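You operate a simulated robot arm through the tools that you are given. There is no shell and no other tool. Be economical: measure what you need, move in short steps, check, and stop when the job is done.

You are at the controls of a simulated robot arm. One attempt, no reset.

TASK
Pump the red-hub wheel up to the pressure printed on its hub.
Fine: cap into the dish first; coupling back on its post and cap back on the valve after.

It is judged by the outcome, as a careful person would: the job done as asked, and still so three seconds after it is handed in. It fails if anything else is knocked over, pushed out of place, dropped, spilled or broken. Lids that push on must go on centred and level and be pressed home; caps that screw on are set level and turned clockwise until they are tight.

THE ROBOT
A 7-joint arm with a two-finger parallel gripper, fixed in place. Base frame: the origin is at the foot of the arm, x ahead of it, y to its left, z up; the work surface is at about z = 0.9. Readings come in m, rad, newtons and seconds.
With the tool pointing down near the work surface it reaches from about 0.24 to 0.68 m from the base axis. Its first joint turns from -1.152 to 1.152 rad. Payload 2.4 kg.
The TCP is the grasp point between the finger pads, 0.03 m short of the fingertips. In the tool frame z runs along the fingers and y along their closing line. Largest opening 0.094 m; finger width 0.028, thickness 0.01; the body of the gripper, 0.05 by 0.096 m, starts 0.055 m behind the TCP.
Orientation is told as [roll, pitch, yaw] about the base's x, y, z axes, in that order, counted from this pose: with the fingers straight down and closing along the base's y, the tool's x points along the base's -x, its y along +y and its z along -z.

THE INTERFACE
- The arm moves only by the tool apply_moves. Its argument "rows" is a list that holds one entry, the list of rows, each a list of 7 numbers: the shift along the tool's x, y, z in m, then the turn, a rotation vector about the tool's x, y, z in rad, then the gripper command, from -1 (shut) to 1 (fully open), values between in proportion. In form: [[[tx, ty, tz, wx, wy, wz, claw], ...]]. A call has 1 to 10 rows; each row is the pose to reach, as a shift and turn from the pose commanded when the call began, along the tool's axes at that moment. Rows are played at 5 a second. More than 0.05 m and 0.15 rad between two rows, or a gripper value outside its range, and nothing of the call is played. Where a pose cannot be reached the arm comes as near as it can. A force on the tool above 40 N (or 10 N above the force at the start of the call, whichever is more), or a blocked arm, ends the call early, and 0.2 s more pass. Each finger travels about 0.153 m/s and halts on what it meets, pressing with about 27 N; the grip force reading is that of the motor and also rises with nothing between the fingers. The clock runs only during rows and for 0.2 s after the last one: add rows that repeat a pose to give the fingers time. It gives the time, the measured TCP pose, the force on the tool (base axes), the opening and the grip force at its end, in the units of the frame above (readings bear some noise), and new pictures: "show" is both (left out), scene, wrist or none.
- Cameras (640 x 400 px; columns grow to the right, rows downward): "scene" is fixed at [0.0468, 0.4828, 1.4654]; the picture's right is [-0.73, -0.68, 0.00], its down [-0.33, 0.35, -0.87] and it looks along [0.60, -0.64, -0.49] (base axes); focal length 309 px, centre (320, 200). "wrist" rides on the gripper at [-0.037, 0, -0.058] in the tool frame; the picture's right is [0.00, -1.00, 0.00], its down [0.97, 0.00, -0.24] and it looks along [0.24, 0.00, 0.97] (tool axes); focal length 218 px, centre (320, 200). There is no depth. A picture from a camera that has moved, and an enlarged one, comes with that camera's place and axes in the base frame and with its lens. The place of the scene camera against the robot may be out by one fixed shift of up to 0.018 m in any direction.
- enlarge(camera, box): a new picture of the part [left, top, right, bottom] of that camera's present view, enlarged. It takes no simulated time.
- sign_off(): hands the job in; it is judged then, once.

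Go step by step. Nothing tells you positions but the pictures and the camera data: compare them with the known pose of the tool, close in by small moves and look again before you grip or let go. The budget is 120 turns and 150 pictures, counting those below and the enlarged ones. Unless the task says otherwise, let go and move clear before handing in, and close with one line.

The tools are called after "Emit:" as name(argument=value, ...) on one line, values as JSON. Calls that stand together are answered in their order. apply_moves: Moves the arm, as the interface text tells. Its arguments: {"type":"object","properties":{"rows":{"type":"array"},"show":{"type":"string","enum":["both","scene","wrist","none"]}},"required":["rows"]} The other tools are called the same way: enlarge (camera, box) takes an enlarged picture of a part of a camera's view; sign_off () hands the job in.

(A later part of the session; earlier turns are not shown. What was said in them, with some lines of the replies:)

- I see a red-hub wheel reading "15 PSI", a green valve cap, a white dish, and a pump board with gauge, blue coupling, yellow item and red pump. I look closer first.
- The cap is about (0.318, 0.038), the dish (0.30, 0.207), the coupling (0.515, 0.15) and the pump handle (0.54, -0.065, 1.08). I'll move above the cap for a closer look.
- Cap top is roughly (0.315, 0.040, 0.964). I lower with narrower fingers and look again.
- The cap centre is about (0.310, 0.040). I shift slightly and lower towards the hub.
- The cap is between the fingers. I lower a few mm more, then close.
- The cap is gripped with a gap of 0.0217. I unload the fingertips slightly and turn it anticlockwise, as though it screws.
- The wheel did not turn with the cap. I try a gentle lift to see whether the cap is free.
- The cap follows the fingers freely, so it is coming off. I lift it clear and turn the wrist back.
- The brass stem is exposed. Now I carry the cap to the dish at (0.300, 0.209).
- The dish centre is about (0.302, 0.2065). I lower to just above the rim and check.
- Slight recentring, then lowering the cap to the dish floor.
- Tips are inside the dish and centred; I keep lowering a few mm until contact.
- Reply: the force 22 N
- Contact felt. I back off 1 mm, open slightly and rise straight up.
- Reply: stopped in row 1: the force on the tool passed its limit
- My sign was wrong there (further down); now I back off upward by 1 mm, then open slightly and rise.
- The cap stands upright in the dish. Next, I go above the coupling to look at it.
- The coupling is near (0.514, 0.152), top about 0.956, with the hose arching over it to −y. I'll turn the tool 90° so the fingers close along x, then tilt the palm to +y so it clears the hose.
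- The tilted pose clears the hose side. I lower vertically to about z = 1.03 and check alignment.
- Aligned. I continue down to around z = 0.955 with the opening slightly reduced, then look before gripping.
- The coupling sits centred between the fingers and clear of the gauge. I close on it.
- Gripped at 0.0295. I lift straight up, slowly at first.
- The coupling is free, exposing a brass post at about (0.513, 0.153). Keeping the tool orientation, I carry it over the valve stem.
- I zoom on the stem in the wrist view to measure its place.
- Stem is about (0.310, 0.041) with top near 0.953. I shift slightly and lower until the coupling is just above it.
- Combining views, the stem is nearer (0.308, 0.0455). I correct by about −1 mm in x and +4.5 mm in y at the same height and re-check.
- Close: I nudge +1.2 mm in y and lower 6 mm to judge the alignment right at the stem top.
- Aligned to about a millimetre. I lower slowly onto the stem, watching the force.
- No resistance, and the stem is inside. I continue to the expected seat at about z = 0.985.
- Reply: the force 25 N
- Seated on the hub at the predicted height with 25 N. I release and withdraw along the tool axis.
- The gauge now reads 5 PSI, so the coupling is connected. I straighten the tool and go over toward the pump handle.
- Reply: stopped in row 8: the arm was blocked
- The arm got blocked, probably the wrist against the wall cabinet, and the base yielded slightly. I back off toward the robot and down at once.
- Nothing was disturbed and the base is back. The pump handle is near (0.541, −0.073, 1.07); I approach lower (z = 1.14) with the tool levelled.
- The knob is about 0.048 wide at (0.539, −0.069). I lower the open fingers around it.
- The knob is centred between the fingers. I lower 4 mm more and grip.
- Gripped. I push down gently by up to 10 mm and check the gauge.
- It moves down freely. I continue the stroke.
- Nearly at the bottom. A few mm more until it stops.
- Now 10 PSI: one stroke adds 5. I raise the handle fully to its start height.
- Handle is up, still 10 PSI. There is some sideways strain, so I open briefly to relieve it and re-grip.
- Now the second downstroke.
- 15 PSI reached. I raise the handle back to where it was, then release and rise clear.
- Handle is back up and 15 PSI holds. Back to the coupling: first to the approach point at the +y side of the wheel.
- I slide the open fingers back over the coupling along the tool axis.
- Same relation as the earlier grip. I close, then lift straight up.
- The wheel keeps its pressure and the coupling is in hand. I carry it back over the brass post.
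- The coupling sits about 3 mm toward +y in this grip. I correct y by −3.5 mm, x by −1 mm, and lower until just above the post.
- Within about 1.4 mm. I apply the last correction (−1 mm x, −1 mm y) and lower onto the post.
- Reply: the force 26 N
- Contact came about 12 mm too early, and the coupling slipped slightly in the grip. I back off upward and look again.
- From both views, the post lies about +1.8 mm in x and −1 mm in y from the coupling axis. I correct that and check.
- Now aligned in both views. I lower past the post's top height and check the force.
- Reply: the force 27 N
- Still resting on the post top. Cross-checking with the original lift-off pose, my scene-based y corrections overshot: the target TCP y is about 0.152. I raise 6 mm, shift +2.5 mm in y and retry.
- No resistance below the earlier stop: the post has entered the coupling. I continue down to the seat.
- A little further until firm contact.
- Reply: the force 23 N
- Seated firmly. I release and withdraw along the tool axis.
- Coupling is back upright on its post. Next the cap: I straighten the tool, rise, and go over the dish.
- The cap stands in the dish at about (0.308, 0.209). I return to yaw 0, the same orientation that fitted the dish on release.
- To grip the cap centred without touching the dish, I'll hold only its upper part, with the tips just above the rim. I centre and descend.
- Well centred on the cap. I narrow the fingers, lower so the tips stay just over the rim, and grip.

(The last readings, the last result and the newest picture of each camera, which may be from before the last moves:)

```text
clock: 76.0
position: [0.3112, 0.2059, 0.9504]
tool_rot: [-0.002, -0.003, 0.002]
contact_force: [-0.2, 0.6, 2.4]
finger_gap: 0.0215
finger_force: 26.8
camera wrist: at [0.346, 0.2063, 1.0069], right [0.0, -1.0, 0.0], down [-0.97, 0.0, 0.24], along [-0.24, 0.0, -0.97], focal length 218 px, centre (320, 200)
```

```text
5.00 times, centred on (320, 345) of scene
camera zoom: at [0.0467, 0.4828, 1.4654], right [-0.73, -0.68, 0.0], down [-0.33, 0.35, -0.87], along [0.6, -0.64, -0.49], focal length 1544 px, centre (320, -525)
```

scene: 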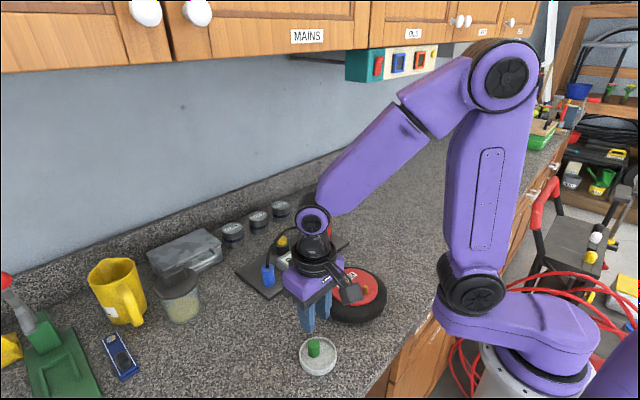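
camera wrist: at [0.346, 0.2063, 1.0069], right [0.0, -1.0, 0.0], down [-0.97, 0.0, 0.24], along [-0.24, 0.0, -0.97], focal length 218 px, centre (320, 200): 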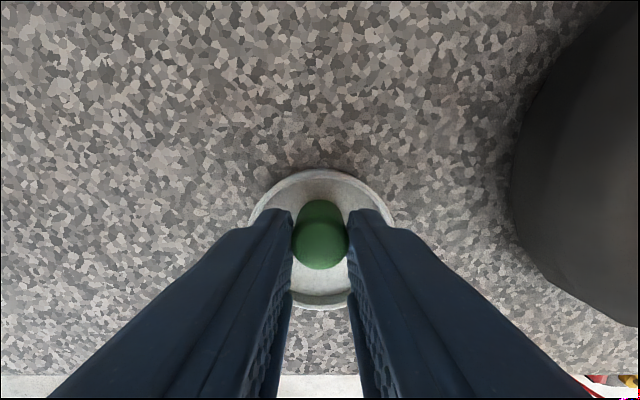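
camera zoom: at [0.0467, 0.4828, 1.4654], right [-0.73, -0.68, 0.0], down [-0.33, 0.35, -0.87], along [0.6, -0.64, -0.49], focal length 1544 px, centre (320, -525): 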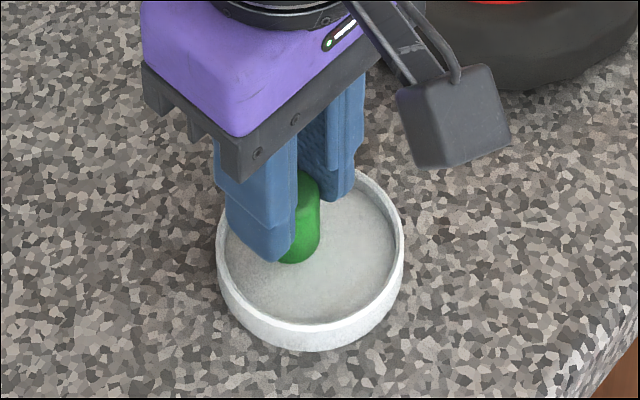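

Gripped centred. I lift and carry the cap toward the valve, then turn the wrist to +1.5 rad so I can screw clockwise.

Emit:
apply_moves(rows=[[[0, 0, -0.02, 0, 0, 0, -1], [0, 0, -0.06, 0, 0, 0, -1], [0, 0, -0.1, 0, 0, 0, -1], [0, -0.04, -0.1, 0, 0, 0, -1], [0, -0.08, -0.1, 0, 0, 0, -1], [0, -0.12, -0.1, 0, 0, 0, -1], [0.001, -0.16, -0.1, 0, 0, 0, -1], [0.001, -0.16, -0.1, 0, 0, 0, -1]]], show="wrist")

Emit:
apply_moves(rows=[[[0, 0, 0, 0, 0, -0.15, -1], [0, 0, 0, 0, 0, -0.3, -1], [0, 0, 0, 0, 0, -0.45, -1], [0, 0, 0, 0, 0, -0.6, -1], [0, 0, 0, 0, 0, -0.75, -1], [0, 0, 0, 0, 0, -0.9, -1], [0, 0, 0, 0, 0, -1.05, -1], [0, 0, 0, 0, 0, -1.2, -1], [0, 0, 0, 0, 0, -1.35, -1], [0, 0, 0, 0, 0, -1.5, -1]]])

Emit:
enlarge(camera="wrist", box=[260, 130, 380, 290])

Emit:
enlarge(camera="scene", box=[320, 220, 410, 320])

```text
clock: 77.8
position: [0.3079, 0.0438, 1.0482]
tool_rot: [-0.003, 0.001, 0.001]
contact_force: [-0.5, 0.0, 0.3]
finger_gap: 0.0214
finger_force: 27.2
camera wrist: at [0.3447, 0.0452, 1.1051], right [0.0, -1.0, 0.0], down [-0.97, 0.0, 0.24], along [-0.24, 0.0, -0.97], focal length 218 px, centre (320, 200)
```

wrist: 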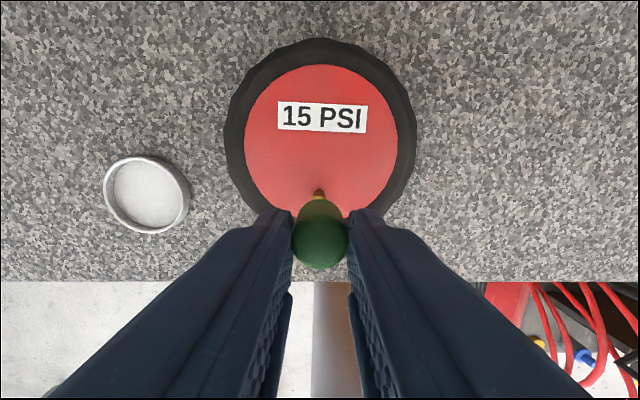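

```text
clock: 80.0
position: [0.3097, 0.0453, 1.0488]
tool_rot: [-0.001, 0.003, 1.505]
contact_force: [0.3, -0.1, 0.9]
finger_gap: 0.0218
finger_force: 27.1
camera wrist: at [0.3108, 0.0837, 1.1065], right [1.0, -0.07, 0.0], down [-0.06, -0.97, 0.24], along [-0.02, -0.24, -0.97], focal length 218 px, centre (320, 200)
```

scene: 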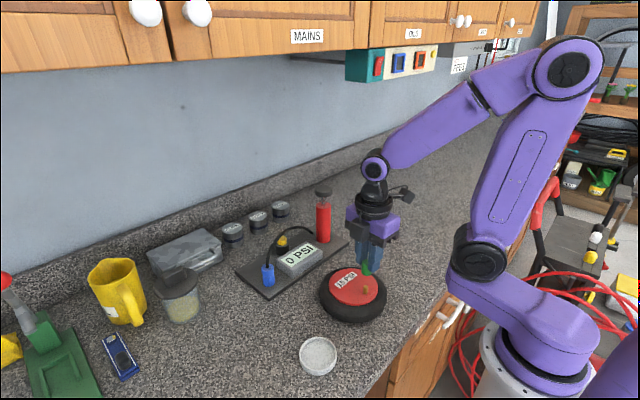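
wrist: 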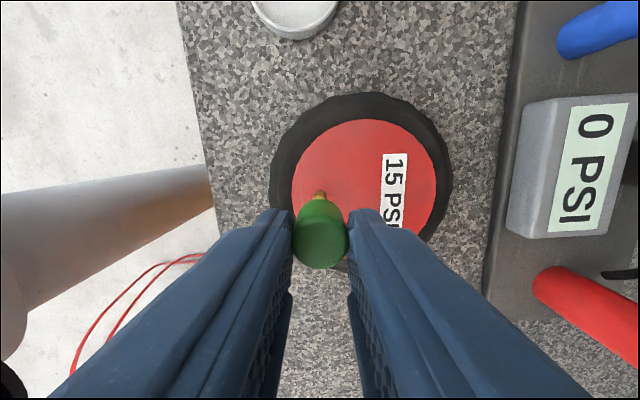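

```text
2.50 times, centred on (320, 210) of wrist
camera zoom: at [0.3108, 0.0837, 1.1065], right [1.0, -0.07, 0.0], down [-0.06, -0.97, 0.24], along [-0.02, -0.24, -0.97], focal length 546 px, centre (320, 175)
```

zoom: 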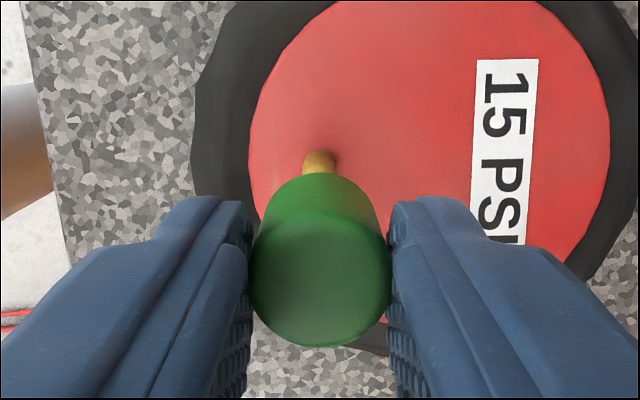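

```text
4.00 times, centred on (365, 270) of scene
camera zoom: at [0.0468, 0.4828, 1.4654], right [-0.73, -0.68, 0.0], down [-0.33, 0.35, -0.87], along [0.6, -0.64, -0.49], focal length 1235 px, centre (140, -80)
```

zoom: 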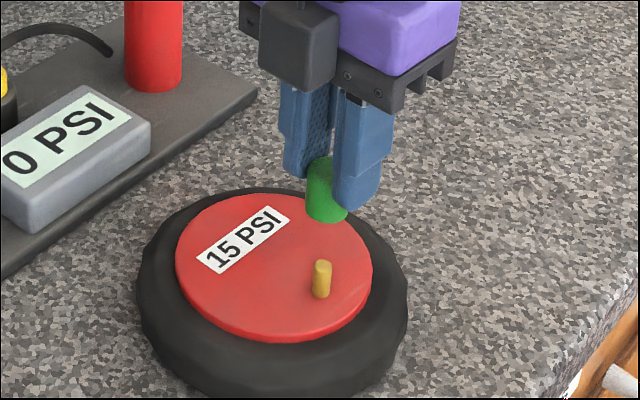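

Aligned in both yaw views (stem within about 0.6 mm). I lower towards the stem.

Emit:
apply_moves(rows=[[[-0.0006, 0, 0.018, 0, 0, 0, -1], [-0.0006, 0, 0.034, 0, 0, 0, -1], [-0.0006, 0, 0.034, 0, 0, 0, -1]]], show="none")

Emit:
enlarge(camera="scene", box=[345, 255, 395, 300])

Emit:
enlarge(camera="wrist", box=[280, 170, 360, 240])

```text
clock: 80.8
position: [0.3096, 0.0449, 1.014]
tool_rot: [-0.003, 0.004, 1.501]
contact_force: [0.2, -0.4, -0.7]
finger_gap: 0.0216
finger_force: 27.2
```

```text
8.89 times, centred on (370, 278) of scene
camera zoom: at [0.0468, 0.4828, 1.4654], right [-0.73, -0.68, 0.0], down [-0.33, 0.35, -0.87], along [0.6, -0.64, -0.49], focal length 2745 px, centre (-124, -489)
```

zoom: 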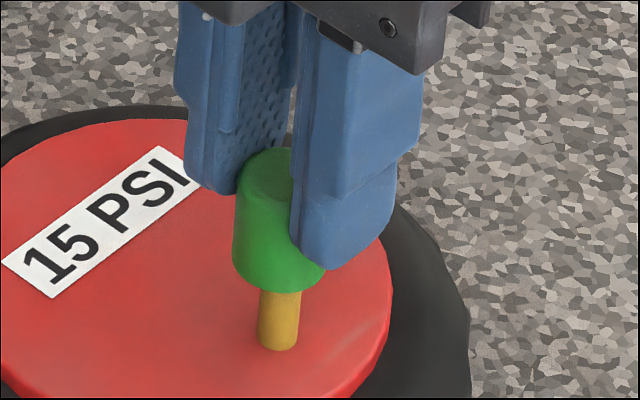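

```text
5.71 times, centred on (320, 205) of wrist
camera zoom: at [0.3114, 0.0833, 1.0718], right [1.0, -0.07, 0.0], down [-0.07, -0.97, 0.24], along [-0.02, -0.24, -0.97], focal length 1247 px, centre (320, 171)
```

zoom: 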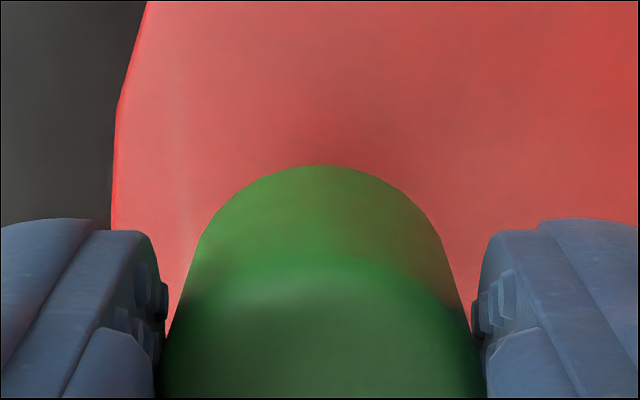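

Alignment looks within tolerance. I lower gently onto the stem.

Emit:
apply_moves(rows=[[[0, 0, 0.004, 0, 0, 0, -1], [0, 0, 0.008, 0, 0, 0, -1], [0, 0, 0.012, 0, 0, 0, -1], [0, 0, 0.012, 0, 0, 0, -1]]], show="none")

Emit:
enlarge(camera="scene", box=[345, 255, 395, 300])

```text
clock: 81.8
position: [0.3092, 0.0457, 1.0031]
tool_rot: [-0.002, 0.001, 1.502]
contact_force: [-0.2, 0.2, -0.2]
finger_gap: 0.0219
finger_force: 27.4
```

```text
8.89 times, centred on (370, 278) of scene
camera zoom: at [0.0468, 0.4828, 1.4654], right [-0.73, -0.68, 0.0], down [-0.33, 0.35, -0.87], along [0.6, -0.64, -0.49], focal length 2745 px, centre (-124, -489)
```

zoom: 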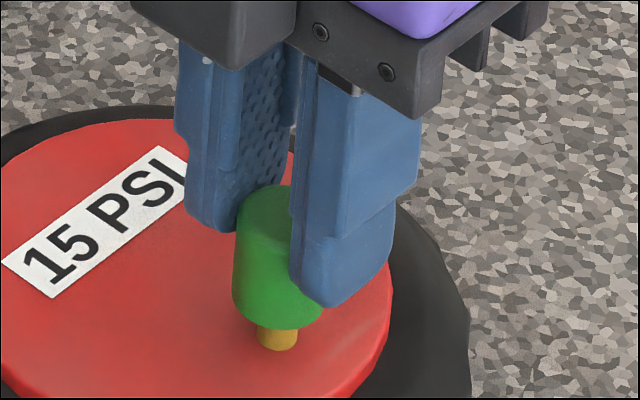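

Emit:
apply_moves(rows=[[[0, 0, 0.004, 0, 0, 0, -1], [0, 0, 0.008, 0, 0, 0, -1], [0, 0, 0.011, 0, 0, 0, -1], [0, 0, 0.013, 0, 0, 0, -1]]], show="none")

Emit:
enlarge(camera="scene", box=[345, 255, 395, 300])

```text
clock: 82.8
position: [0.3081, 0.0466, 0.9897]
tool_rot: [0.001, 0.002, 1.5]
contact_force: [-0.5, -0.5, -0.8]
finger_gap: 0.0215
finger_force: 27.4
```

```text
8.89 times, centred on (370, 278) of scene
camera zoom: at [0.0468, 0.4828, 1.4654], right [-0.73, -0.68, 0.0], down [-0.33, 0.35, -0.87], along [0.6, -0.64, -0.49], focal length 2745 px, centre (-124, -489)
```

zoom: 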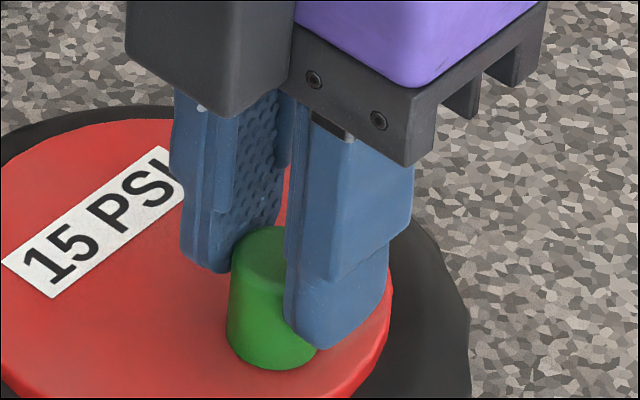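

Nearly home without resistance. A few mm more until contact.

Emit:
apply_moves(rows=[[[0, 0, 0.002, 0, 0, 0, -1], [0, 0, 0.0035, 0, 0, 0, -1], [0, 0, 0.0045, 0, 0, 0, -1]]], show="none")

```text
clock: 83.6
position: [0.3089, 0.0461, 0.985]
tool_rot: [-0.002, 0.0, 1.502]
contact_force: [-3.8, 1.8, 23.5]
finger_gap: 0.0217
finger_force: 27.0
```

Cap is down on the hub. Now I turn it clockwise.

Emit:
apply_moves(rows=[[[0, 0, -0.0003, 0, 0, 0.14, -1], [0, 0, -0.0003, 0, 0, 0.28, -1], [0, 0, -0.0003, 0, 0, 0.42, -1], [0, 0, -0.0003, 0, 0, 0.56, -1], [0, 0, -0.0003, 0, 0, 0.7, -1], [0, 0, -0.0003, 0, 0, 0.84, -1], [0, 0, -0.0003, 0, 0, 0.98, -1], [0, 0, -0.0003, 0, 0, 1.12, -1], [0, 0, -0.0003, 0, 0, 1.26, -1], [0, 0, -0.0003, 0, 0, 1.4, -1]]])

Emit:
enlarge(camera="scene", box=[320, 230, 410, 330])

```text
clock: 85.8
position: [0.3094, 0.0459, 0.9875]
tool_rot: [-0.001, 0.001, 0.099]
contact_force: [-0.4, 0.2, 0.2]
finger_gap: 0.0215
finger_force: 26.9
```

scene: 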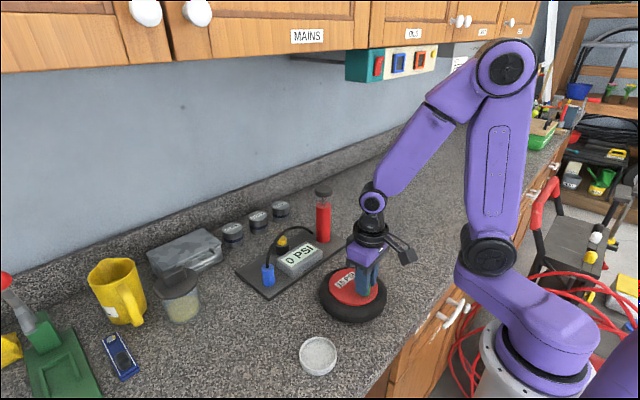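

```text
refused: no pictures are left
```

Pictures are used up, so I go by force readings now. I press down lightly to check the seat.

Emit:
apply_moves(rows=[[[0, 0, 0.001, 0, 0, 0, -1], [0, 0, 0.002, 0, 0, 0, -1]]], show="none")

```text
clock: 86.4
position: [0.309, 0.0446, 0.9844]
tool_rot: [-0.003, -0.001, 0.101]
contact_force: [-2.3, 0.7, 22.7]
finger_gap: 0.0216
finger_force: 26.7
no pictures are left
```

Pressing at the same force puts the cap about 1.7 mm lower, so the thread is drawing it down. I keep turning clockwise in small amounts.

Emit:
apply_moves(rows=[[[0, 0, 0, 0, 0, 0.1, -1], [0, 0, 0, 0, 0, 0.2, -1], [0, 0, 0, 0, 0, 0.3, -1], [0, 0, 0, 0, 0, 0.4, -1]]], show="none")

```text
clock: 87.4
position: [0.308, 0.0455, 0.9844]
tool_rot: [-0.002, -0.001, -0.303]
contact_force: [-0.3, 2.0, 17.3]
finger_gap: 0.0217
finger_force: 27.0
no pictures are left
```

Emit:
apply_moves(rows=[[[0, 0, 0, 0, 0, 0.1, -1], [0, 0, 0, 0, 0, 0.2, -1], [0, 0, 0, 0, 0, 0.3, -1], [0, 0, 0, 0, 0, 0.4, -1], [0, 0, 0, 0, 0, 0.5, -1]]], show="none")

```text
clock: 88.6
position: [0.3092, 0.0458, 0.9843]
tool_rot: [-0.002, -0.001, -0.802]
contact_force: [-0.6, -0.1, 0.4]
finger_gap: 0.0214
finger_force: 27.3
no pictures are left
```

The force fell to zero, so the cap is still going down the thread. I press again and continue.

Emit:
apply_moves(rows=[[[0, 0, 0.001, 0, 0, 0, -1], [0, 0, 0.0015, 0, 0, 0, -1]]], show="none")

Emit:
apply_moves(rows=[[[0, 0, 0.0002, 0, 0, 0.1, -1], [0, 0, 0.0004, 0, 0, 0.2, -1], [0, 0, 0.0005, 0, 0, 0.3, -1], [0, 0, 0.0006, 0, 0, 0.4, -1]]], show="none")

```text
clock: 89.2
position: [0.3085, 0.045, 0.982]
tool_rot: [0.001, -0.002, -0.8]
contact_force: [-5.4, 1.7, 22.1]
finger_gap: 0.0218
finger_force: 26.8
no pictures are left
```

```text
clock: 90.2
position: [0.3094, 0.0461, 0.9828]
tool_rot: [0.001, -0.002, -1.203]
contact_force: [2.9, -2.4, 20.4]
finger_gap: 0.0217
finger_force: 27.6
no pictures are left
```

I test retention: a slight upward pull should be resisted if the thread holds.

Emit:
apply_moves(rows=[[[0, 0, -0.001, 0, 0, 0, -1], [0, 0, -0.002, 0, 0, 0, -1], [0, 0, -0.003, 0, 0, 0, -1]]], show="none")

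```text
clock: 91.0
position: [0.3071, 0.045, 0.9845]
tool_rot: [-0.002, 0.0, -1.2]
contact_force: [-0.3, 1.5, -0.1]
finger_gap: 0.0218
finger_force: 26.6
no pictures are left
```

Emit:
apply_moves(rows=[[[0, 0, -0.001, 0, 0, 0, -1], [0, 0, -0.002, 0, 0, 0, -1]]], show="none")

```text
clock: 91.6
position: [0.3082, 0.0459, 0.9861]
tool_rot: [0.001, -0.002, -1.198]
contact_force: [0.2, 0.5, -0.6]
finger_gap: 0.0217
finger_force: 27.3
no pictures are left
```

The cap still lifts freely, so it is not yet tight. I set it back down, release, rewind the wrist around it and take another turn.

Emit:
apply_moves(rows=[[[0, 0, 0.002, 0, 0, 0, -1], [0, 0, 0.004, 0, 0, 0, -1], [0, 0, 0.005, 0, 0, 0, -1]]], show="none")

```text
clock: 92.4
position: [0.3081, 0.0465, 0.9826]
tool_rot: [0.001, -0.001, -1.199]
contact_force: [-1.2, -1.0, 9.1]
finger_gap: 0.0218
finger_force: 27.7
no pictures are left
```

Emit:
apply_moves(rows=[[[0, 0, 0.0005, 0, 0, 0.12, -1], [0, 0, 0.0005, 0, 0, 0.24, -1], [0, 0, 0.0005, 0, 0, 0.36, -1], [0, 0, 0.0005, 0, 0, 0.48, -1]]], show="none")

```text
clock: 93.4
position: [0.3087, 0.0458, 0.9825]
tool_rot: [0.002, -0.001, -1.683]
contact_force: [4.2, -4.4, 11.4]
finger_gap: 0.0217
finger_force: 27.2
no pictures are left
```

Emit:
apply_moves(rows=[[[0, 0, 0.0003, 0, 0, 0.12, -1], [0, 0, 0.0003, 0, 0, 0.24, -1], [0, 0, 0.0003, 0, 0, 0.36, -1], [0, 0, 0.0003, 0, 0, 0.48, -1]]], show="none")

```text
clock: 94.4
position: [0.3089, 0.0471, 0.9817]
tool_rot: [0.001, -0.001, -2.16]
contact_force: [1.8, -1.6, 18.8]
finger_gap: 0.0217
finger_force: 27.0
no pictures are left
```

The force now rises instead of falling as I turn. I test with a slight pull again.

Emit:
apply_moves(rows=[[[0, 0, -0.001, 0, 0, 0, -1], [0, 0, -0.002, 0, 0, 0, -1], [0, 0, -0.0035, 0, 0, 0, -1]]], show="none")

```text
clock: 95.2
position: [0.3083, 0.0464, 0.9848]
tool_rot: [0.002, -0.002, -2.16]
contact_force: [-0.2, 0.7, -0.7]
finger_gap: 0.0219
finger_force: 27.2
no pictures are left
```

Emit:
apply_moves(rows=[[[0, 0, -0.0015, 0, 0, 0, -1], [0, 0, -0.003, 0, 0, 0, -1]]], show="none")

```text
clock: 95.8
position: [0.3083, 0.0466, 0.988]
tool_rot: [0.001, -0.004, -2.16]
contact_force: [-0.3, -0.1, -0.3]
finger_gap: 0.0218
finger_force: 26.7
no pictures are left
```

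The cap is free, and the earlier pressing evidently made the fingers slip on it instead of turning it. I rewind the wrist with the cap held slightly raised on the stem, then turn again with only light pressure.

Emit:
apply_moves(rows=[[[0, 0, 0, 0, 0, -0.145, -1], [0, 0, 0, 0, 0, -0.29, -1], [0, 0, 0, 0, 0, -0.435, -1], [0, 0, 0, 0, 0, -0.58, -1], [0, 0, 0, 0, 0, -0.725, -1], [0, 0, 0, 0, 0, -0.87, -1], [0, 0, 0, 0, 0, -1.015, -1], [0, 0, 0, 0, 0, -1.16, -1], [0, 0, 0, 0, 0, -1.305, -1], [0, 0, 0, 0, 0, -1.45, -1]]], show="none")

Emit:
apply_moves(rows=[[[0, 0, 0, 0, 0, -0.145, -1], [0, 0, 0, 0, 0, -0.29, -1], [0, 0, 0, 0, 0, -0.435, -1], [0, 0, 0, 0, 0, -0.58, -1], [0, 0, 0, 0, 0, -0.725, -1], [0, 0, 0, 0, 0, -0.87, -1], [0, 0, 0, 0, 0, -1.015, -1], [0, 0, 0, 0, 0, -1.16, -1], [0, 0, 0, 0, 0, -1.305, -1], [0, 0, 0, 0, 0, -1.45, -1]]], show="none")

Emit:
apply_moves(rows=[[[0, 0, 0, 0, 0, -0.145, -1], [0, 0, 0, 0, 0, -0.29, -1], [0, 0, 0, 0, 0, -0.435, -1], [0, 0, 0, 0, 0, -0.58, -1], [0, 0, 0, 0, 0, -0.725, -1], [0, 0, 0, 0, 0, -0.8, -1]]], show="none")

```text
clock: 98.0
position: [0.3078, 0.0462, 0.9873]
tool_rot: [-0.001, -0.002, -0.703]
contact_force: [-0.1, 0.3, 0.4]
finger_gap: 0.0216
finger_force: 27.0
no pictures are left
```

```text
clock: 100.2
position: [0.3079, 0.0468, 0.9885]
tool_rot: [-0.003, 0.002, 0.744]
contact_force: [0.4, 0.1, 0.4]
finger_gap: 0.0217
finger_force: 27.4
no pictures are left
```

```text
clock: 101.6
position: [0.3089, 0.0459, 0.9884]
tool_rot: [-0.001, 0.002, 1.546]
contact_force: [0.7, -0.3, -0.9]
finger_gap: 0.0217
finger_force: 27.1
no pictures are left
```

Now I lower to a light touch.

Emit:
apply_moves(rows=[[[0, 0, 0.002, 0, 0, 0, -1], [0, 0, 0.0045, 0, 0, 0, -1]]], show="none")

Emit:
apply_moves(rows=[[[0, 0, 0.0005, 0, 0, 0, -1]]], show="none")

```text
clock: 102.2
position: [0.3079, 0.0459, 0.9839]
tool_rot: [0.0, 0.001, 1.543]
contact_force: [0.5, -2.4, 1.5]
finger_gap: 0.0217
finger_force: 26.4
no pictures are left
```

```text
clock: 102.6
position: [0.3083, 0.0455, 0.9827]
tool_rot: [0.0, 0.002, 1.542]
contact_force: [-1.0, -0.5, -0.3]
finger_gap: 0.0216
finger_force: 27.2
no pictures are left
```

Emit:
apply_moves(rows=[[[0, 0, 0.0006, 0, 0, 0, -1]]], show="none")

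Emit:
apply_moves(rows=[[[0, 0, 0.0004, 0, 0, 0, -1]]], show="none")

```text
clock: 103.0
position: [0.3084, 0.0466, 0.9827]
tool_rot: [-0.002, 0.001, 1.543]
contact_force: [0.9, -1.0, 0.4]
finger_gap: 0.0215
finger_force: 26.9
no pictures are left
```

```text
clock: 103.4
position: [0.3079, 0.0463, 0.9814]
tool_rot: [-0.001, 0.002, 1.542]
contact_force: [0.4, 0.0, 0.2]
finger_gap: 0.0213
finger_force: 26.9
no pictures are left
```

Emit:
apply_moves(rows=[[[0, 0, 0.0005, 0, 0, 0, -1]]], show="none")

Emit:
apply_moves(rows=[[[0, 0, 0.0005, 0, 0, 0, -1]]], show="none")

```text
clock: 103.8
position: [0.308, 0.0457, 0.9812]
tool_rot: [0.001, 0.001, 1.542]
contact_force: [-0.9, 1.4, 2.1]
finger_gap: 0.0216
finger_force: 27.1
no pictures are left
```

```text
clock: 104.2
position: [0.3087, 0.0458, 0.9802]
tool_rot: [-0.001, 0.002, 1.542]
contact_force: [-6.0, 0.5, 14.4]
finger_gap: 0.0212
finger_force: 26.7
no pictures are left
```

Contact found. I ease to a light load and turn clockwise.

Emit:
apply_moves(rows=[[[0, 0, -0.0003, 0, 0, 0.0, -1], [0, 0, -0.0003, 0, 0, 0.1, -1], [0, 0, -0.0003, 0, 0, 0.2, -1], [0, 0, -0.0003, 0, 0, 0.3, -1], [0, 0, -0.0003, 0, 0, 0.4, -1], [0, 0, -0.0003, 0, 0, 0.5, -1], [0, 0, -0.0003, 0, 0, 0.6, -1], [0, 0, -0.0003, 0, 0, 0.7, -1]]], show="none")

```text
clock: 106.0
position: [0.3078, 0.0464, 0.9815]
tool_rot: [-0.002, 0.003, 0.839]
contact_force: [-5.5, 0.0, 10.0]
finger_gap: 0.0215
finger_force: 26.9
no pictures are left
```

Emit:
apply_moves(rows=[[[0, 0, 0, 0, 0, 0.1, -1], [0, 0, 0, 0, 0, 0.2, -1], [0, 0, 0, 0, 0, 0.3, -1], [0, 0, 0, 0, 0, 0.4, -1], [0, 0, 0, 0, 0, 0.5, -1], [0, 0, 0, 0, 0, 0.6, -1], [0, 0, 0, 0, 0, 0.7, -1], [0, 0, 0, 0, 0, 0.8, -1]]], show="none")

Emit:
apply_moves(rows=[[[0, 0, -0.001, 0, 0, 0, -1], [0, 0, -0.002, 0, 0, 0, -1], [0, 0, -0.0025, 0, 0, 0, -1]]], show="none")

```text
clock: 107.8
position: [0.3092, 0.0472, 0.9808]
tool_rot: [-0.002, 0.0, 0.039]
contact_force: [-3.8, -2.3, 13.7]
finger_gap: 0.0215
finger_force: 26.9
no pictures are left
```

```text
clock: 108.6
position: [0.3084, 0.0464, 0.9838]
tool_rot: [-0.002, 0.0, 0.043]
contact_force: [-0.8, -0.3, -0.4]
finger_gap: 0.0217
finger_force: 26.8
no pictures are left
```

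A pull meets no thread, just as at removal, so this behaves as a slip-on cap. I seat it on the hub again, release and rise.

Emit:
apply_moves(rows=[[[0, 0, 0.0015, 0, 0, 0, -1], [0, 0, 0.0026, 0, 0, 0, -1]]], show="none")

Emit:
apply_moves(rows=[[[0, 0, 0, 0, 0, 0, -0.5], [0, 0, 0, 0, 0, 0, -0.2], [0, 0, 0, 0, 0, 0, -0.2], [0, 0, -0.015, 0, 0, 0, -0.2], [0, 0, -0.04, 0, 0, 0, -0.2], [0, 0, -0.04, 0, 0, 0, -1], [0, 0, -0.04, 0, 0, 0, -1], [0, 0, -0.04, 0, 0, 0, -1]]], show="none")

```text
clock: 109.2
position: [0.3085, 0.0462, 0.982]
tool_rot: [0.001, -0.001, 0.039]
contact_force: [-4.2, -2.0, 22.2]
finger_gap: 0.0213
finger_force: 27.4
no pictures are left
```

```text
clock: 111.0
position: [0.3083, 0.0462, 1.0229]
tool_rot: [-0.001, 0.001, 0.042]
contact_force: [-0.1, -0.5, 0.1]
finger_gap: 0.0001
finger_force: 27.1
no pictures are left
```

I check the seat height by touching the cap top with closed fingertips, which also presses it home.

Emit:
apply_moves(rows=[[[0, 0, 0.01, 0, 0, 0, -1], [0, 0, 0.018, 0, 0, 0, -1], [0, 0, 0.02, 0, 0, 0, -1], [0, 0, 0.022, 0, 0, 0, -1]]], show="none")

Emit:
apply_moves(rows=[[[0, 0, 0.0015, 0, 0, 0, -1], [0, 0, 0.003, 0, 0, 0, -1]]], show="none")

```text
clock: 112.0
position: [0.3095, 0.0457, 0.9993]
tool_rot: [-0.003, -0.004, 0.041]
contact_force: [-6.5, -3.9, 37.7]
finger_gap: 0.0
finger_force: 26.8
no pictures are left
```

```text
clock: 112.3
position: [0.3091, 0.0461, 0.9998]
tool_rot: [-0.002, -0.005, 0.043]
contact_force: [-5.9, -2.7, 23.1]
finger_gap: 0.0
finger_force: 27.1
stopped in row 1: the force on the tool passed its limit (the readings are from after the stop); the commanded pose is now the measured one
no pictures are left
```

Cap top is at about 0.9695, the same as its original height, so it is home. For certainty I regrip it in place and give a final clockwise turn without lifting afterwards.

Emit:
apply_moves(rows=[[[0, 0, -0.02, 0, 0, 0, -1], [0, 0, -0.02, 0, 0, 0, -0.2], [0, 0, -0.02, 0, 0, 0, -0.2], [0, 0, 0.0, 0, 0, 0, -0.2], [0, 0, 0.019, 0, 0, 0, -0.2], [0, 0, 0.019, 0, 0, 0, -0.2], [0, 0, 0.019, 0, 0, 0, -1], [0, 0, 0.019, 0, 0, 0, -1], [0, 0, 0.019, 0, 0, 0, -1]]], show="none")

```text
clock: 114.3
position: [0.3094, 0.0461, 0.9799]
tool_rot: [-0.002, -0.004, 0.042]
contact_force: [0.1, 0.0, 0.6]
finger_gap: 0.0217
finger_force: 27.4
no pictures are left
```

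Emit:
apply_moves(rows=[[[0, 0, 0, 0, 0, 0.14, -1], [0, 0, 0, 0, 0, 0.28, -1], [0, 0, 0, 0, 0, 0.42, -1], [0, 0, 0, 0, 0, 0.56, -1], [0, 0, 0, 0, 0, 0.7, -1], [0, 0, 0, 0, 0, 0.84, -1], [0, 0, 0, 0, 0, 0.98, -1], [0, 0, 0, 0, 0, 1.12, -1], [0, 0, 0, 0, 0, 1.26, -1], [0, 0, 0, 0, 0, 1.4, -1]]], show="none")

```text
clock: 116.5
position: [0.31, 0.0462, 0.981]
tool_rot: [0.001, -0.002, -1.361]
contact_force: [-0.9, 0.1, 0.0]
finger_gap: 0.0217
finger_force: 27.0
no pictures are left
```

The cap turned freely in place with no side load. I release and rise well clear.

Emit:
apply_moves(rows=[[[0, 0, 0.0005, 0, 0, 0, -1], [0, 0, 0.0005, 0, 0, 0, -0.5], [0, 0, 0.0005, 0, 0, 0, -0.2], [0, 0, 0.0005, 0, 0, 0, -0.2], [0, 0, -0.015, 0, 0, 0, -0.2], [0, 0, -0.045, 0, 0, 0, -0.2], [0, 0, -0.045, 0, 0, 0, -1], [0, 0, -0.045, 0, 0, 0, -1]]], show="none")

Emit:
apply_moves(rows=[[[0, 0, 0.01, 0, 0, 0, -1], [0, 0, 0.02, 0, 0, 0, -1], [0, 0, 0.0255, 0, 0, 0, -1], [0, 0, 0.0265, 0, 0, 0, -1]]], show="none")

```text
clock: 118.3
position: [0.3096, 0.045, 1.0272]
tool_rot: [0.003, -0.002, -1.359]
contact_force: [0.3, -0.7, -0.4]
finger_gap: 0.0002
finger_force: 26.4
no pictures are left
```

```text
clock: 119.3
position: [0.3081, 0.047, 0.9997]
tool_rot: [0.004, -0.003, -1.359]
contact_force: [-7.5, -1.4, 32.5]
finger_gap: 0.0
finger_force: 26.6
no pictures are left
```

The cap top is at the same home height and pressed firmly. I rise clear and finish.

Emit:
apply_moves(rows=[[[0, 0, -0.02, 0, 0, 0, -1], [0, 0, -0.06, 0, 0, 0, -1], [0, 0, -0.1, 0, 0, 0, -0.5], [0, 0, -0.13, 0, 0, 0, 0], [0, 0, -0.13, 0, 0, 0, 0]]], show="none")

```text
clock: 120.5
position: [0.3092, 0.0461, 1.1268]
tool_rot: [0.004, -0.003, -1.36]
contact_force: [0.5, -0.3, 0.0]
finger_gap: 0.047
finger_force: 0.1
no pictures are left
```

The arm is clear and everything is in its place, so I hand the job in.

Emit:
sign_off()

```text
The job is handed in.
```

The red-hub wheel read 15 PSI on the gauge before I uncoupled it. The coupling is back on its post and the cap is pressed home on the valve, but its final seating was checked by touch only because the pictures had run out. The cap never felt a thread, so I treated it as slip-on. The wheel slid about 4 mm while I took the cap off. The arm also bumped something, probably the wall cabinet, with nothing visibly disturbed.
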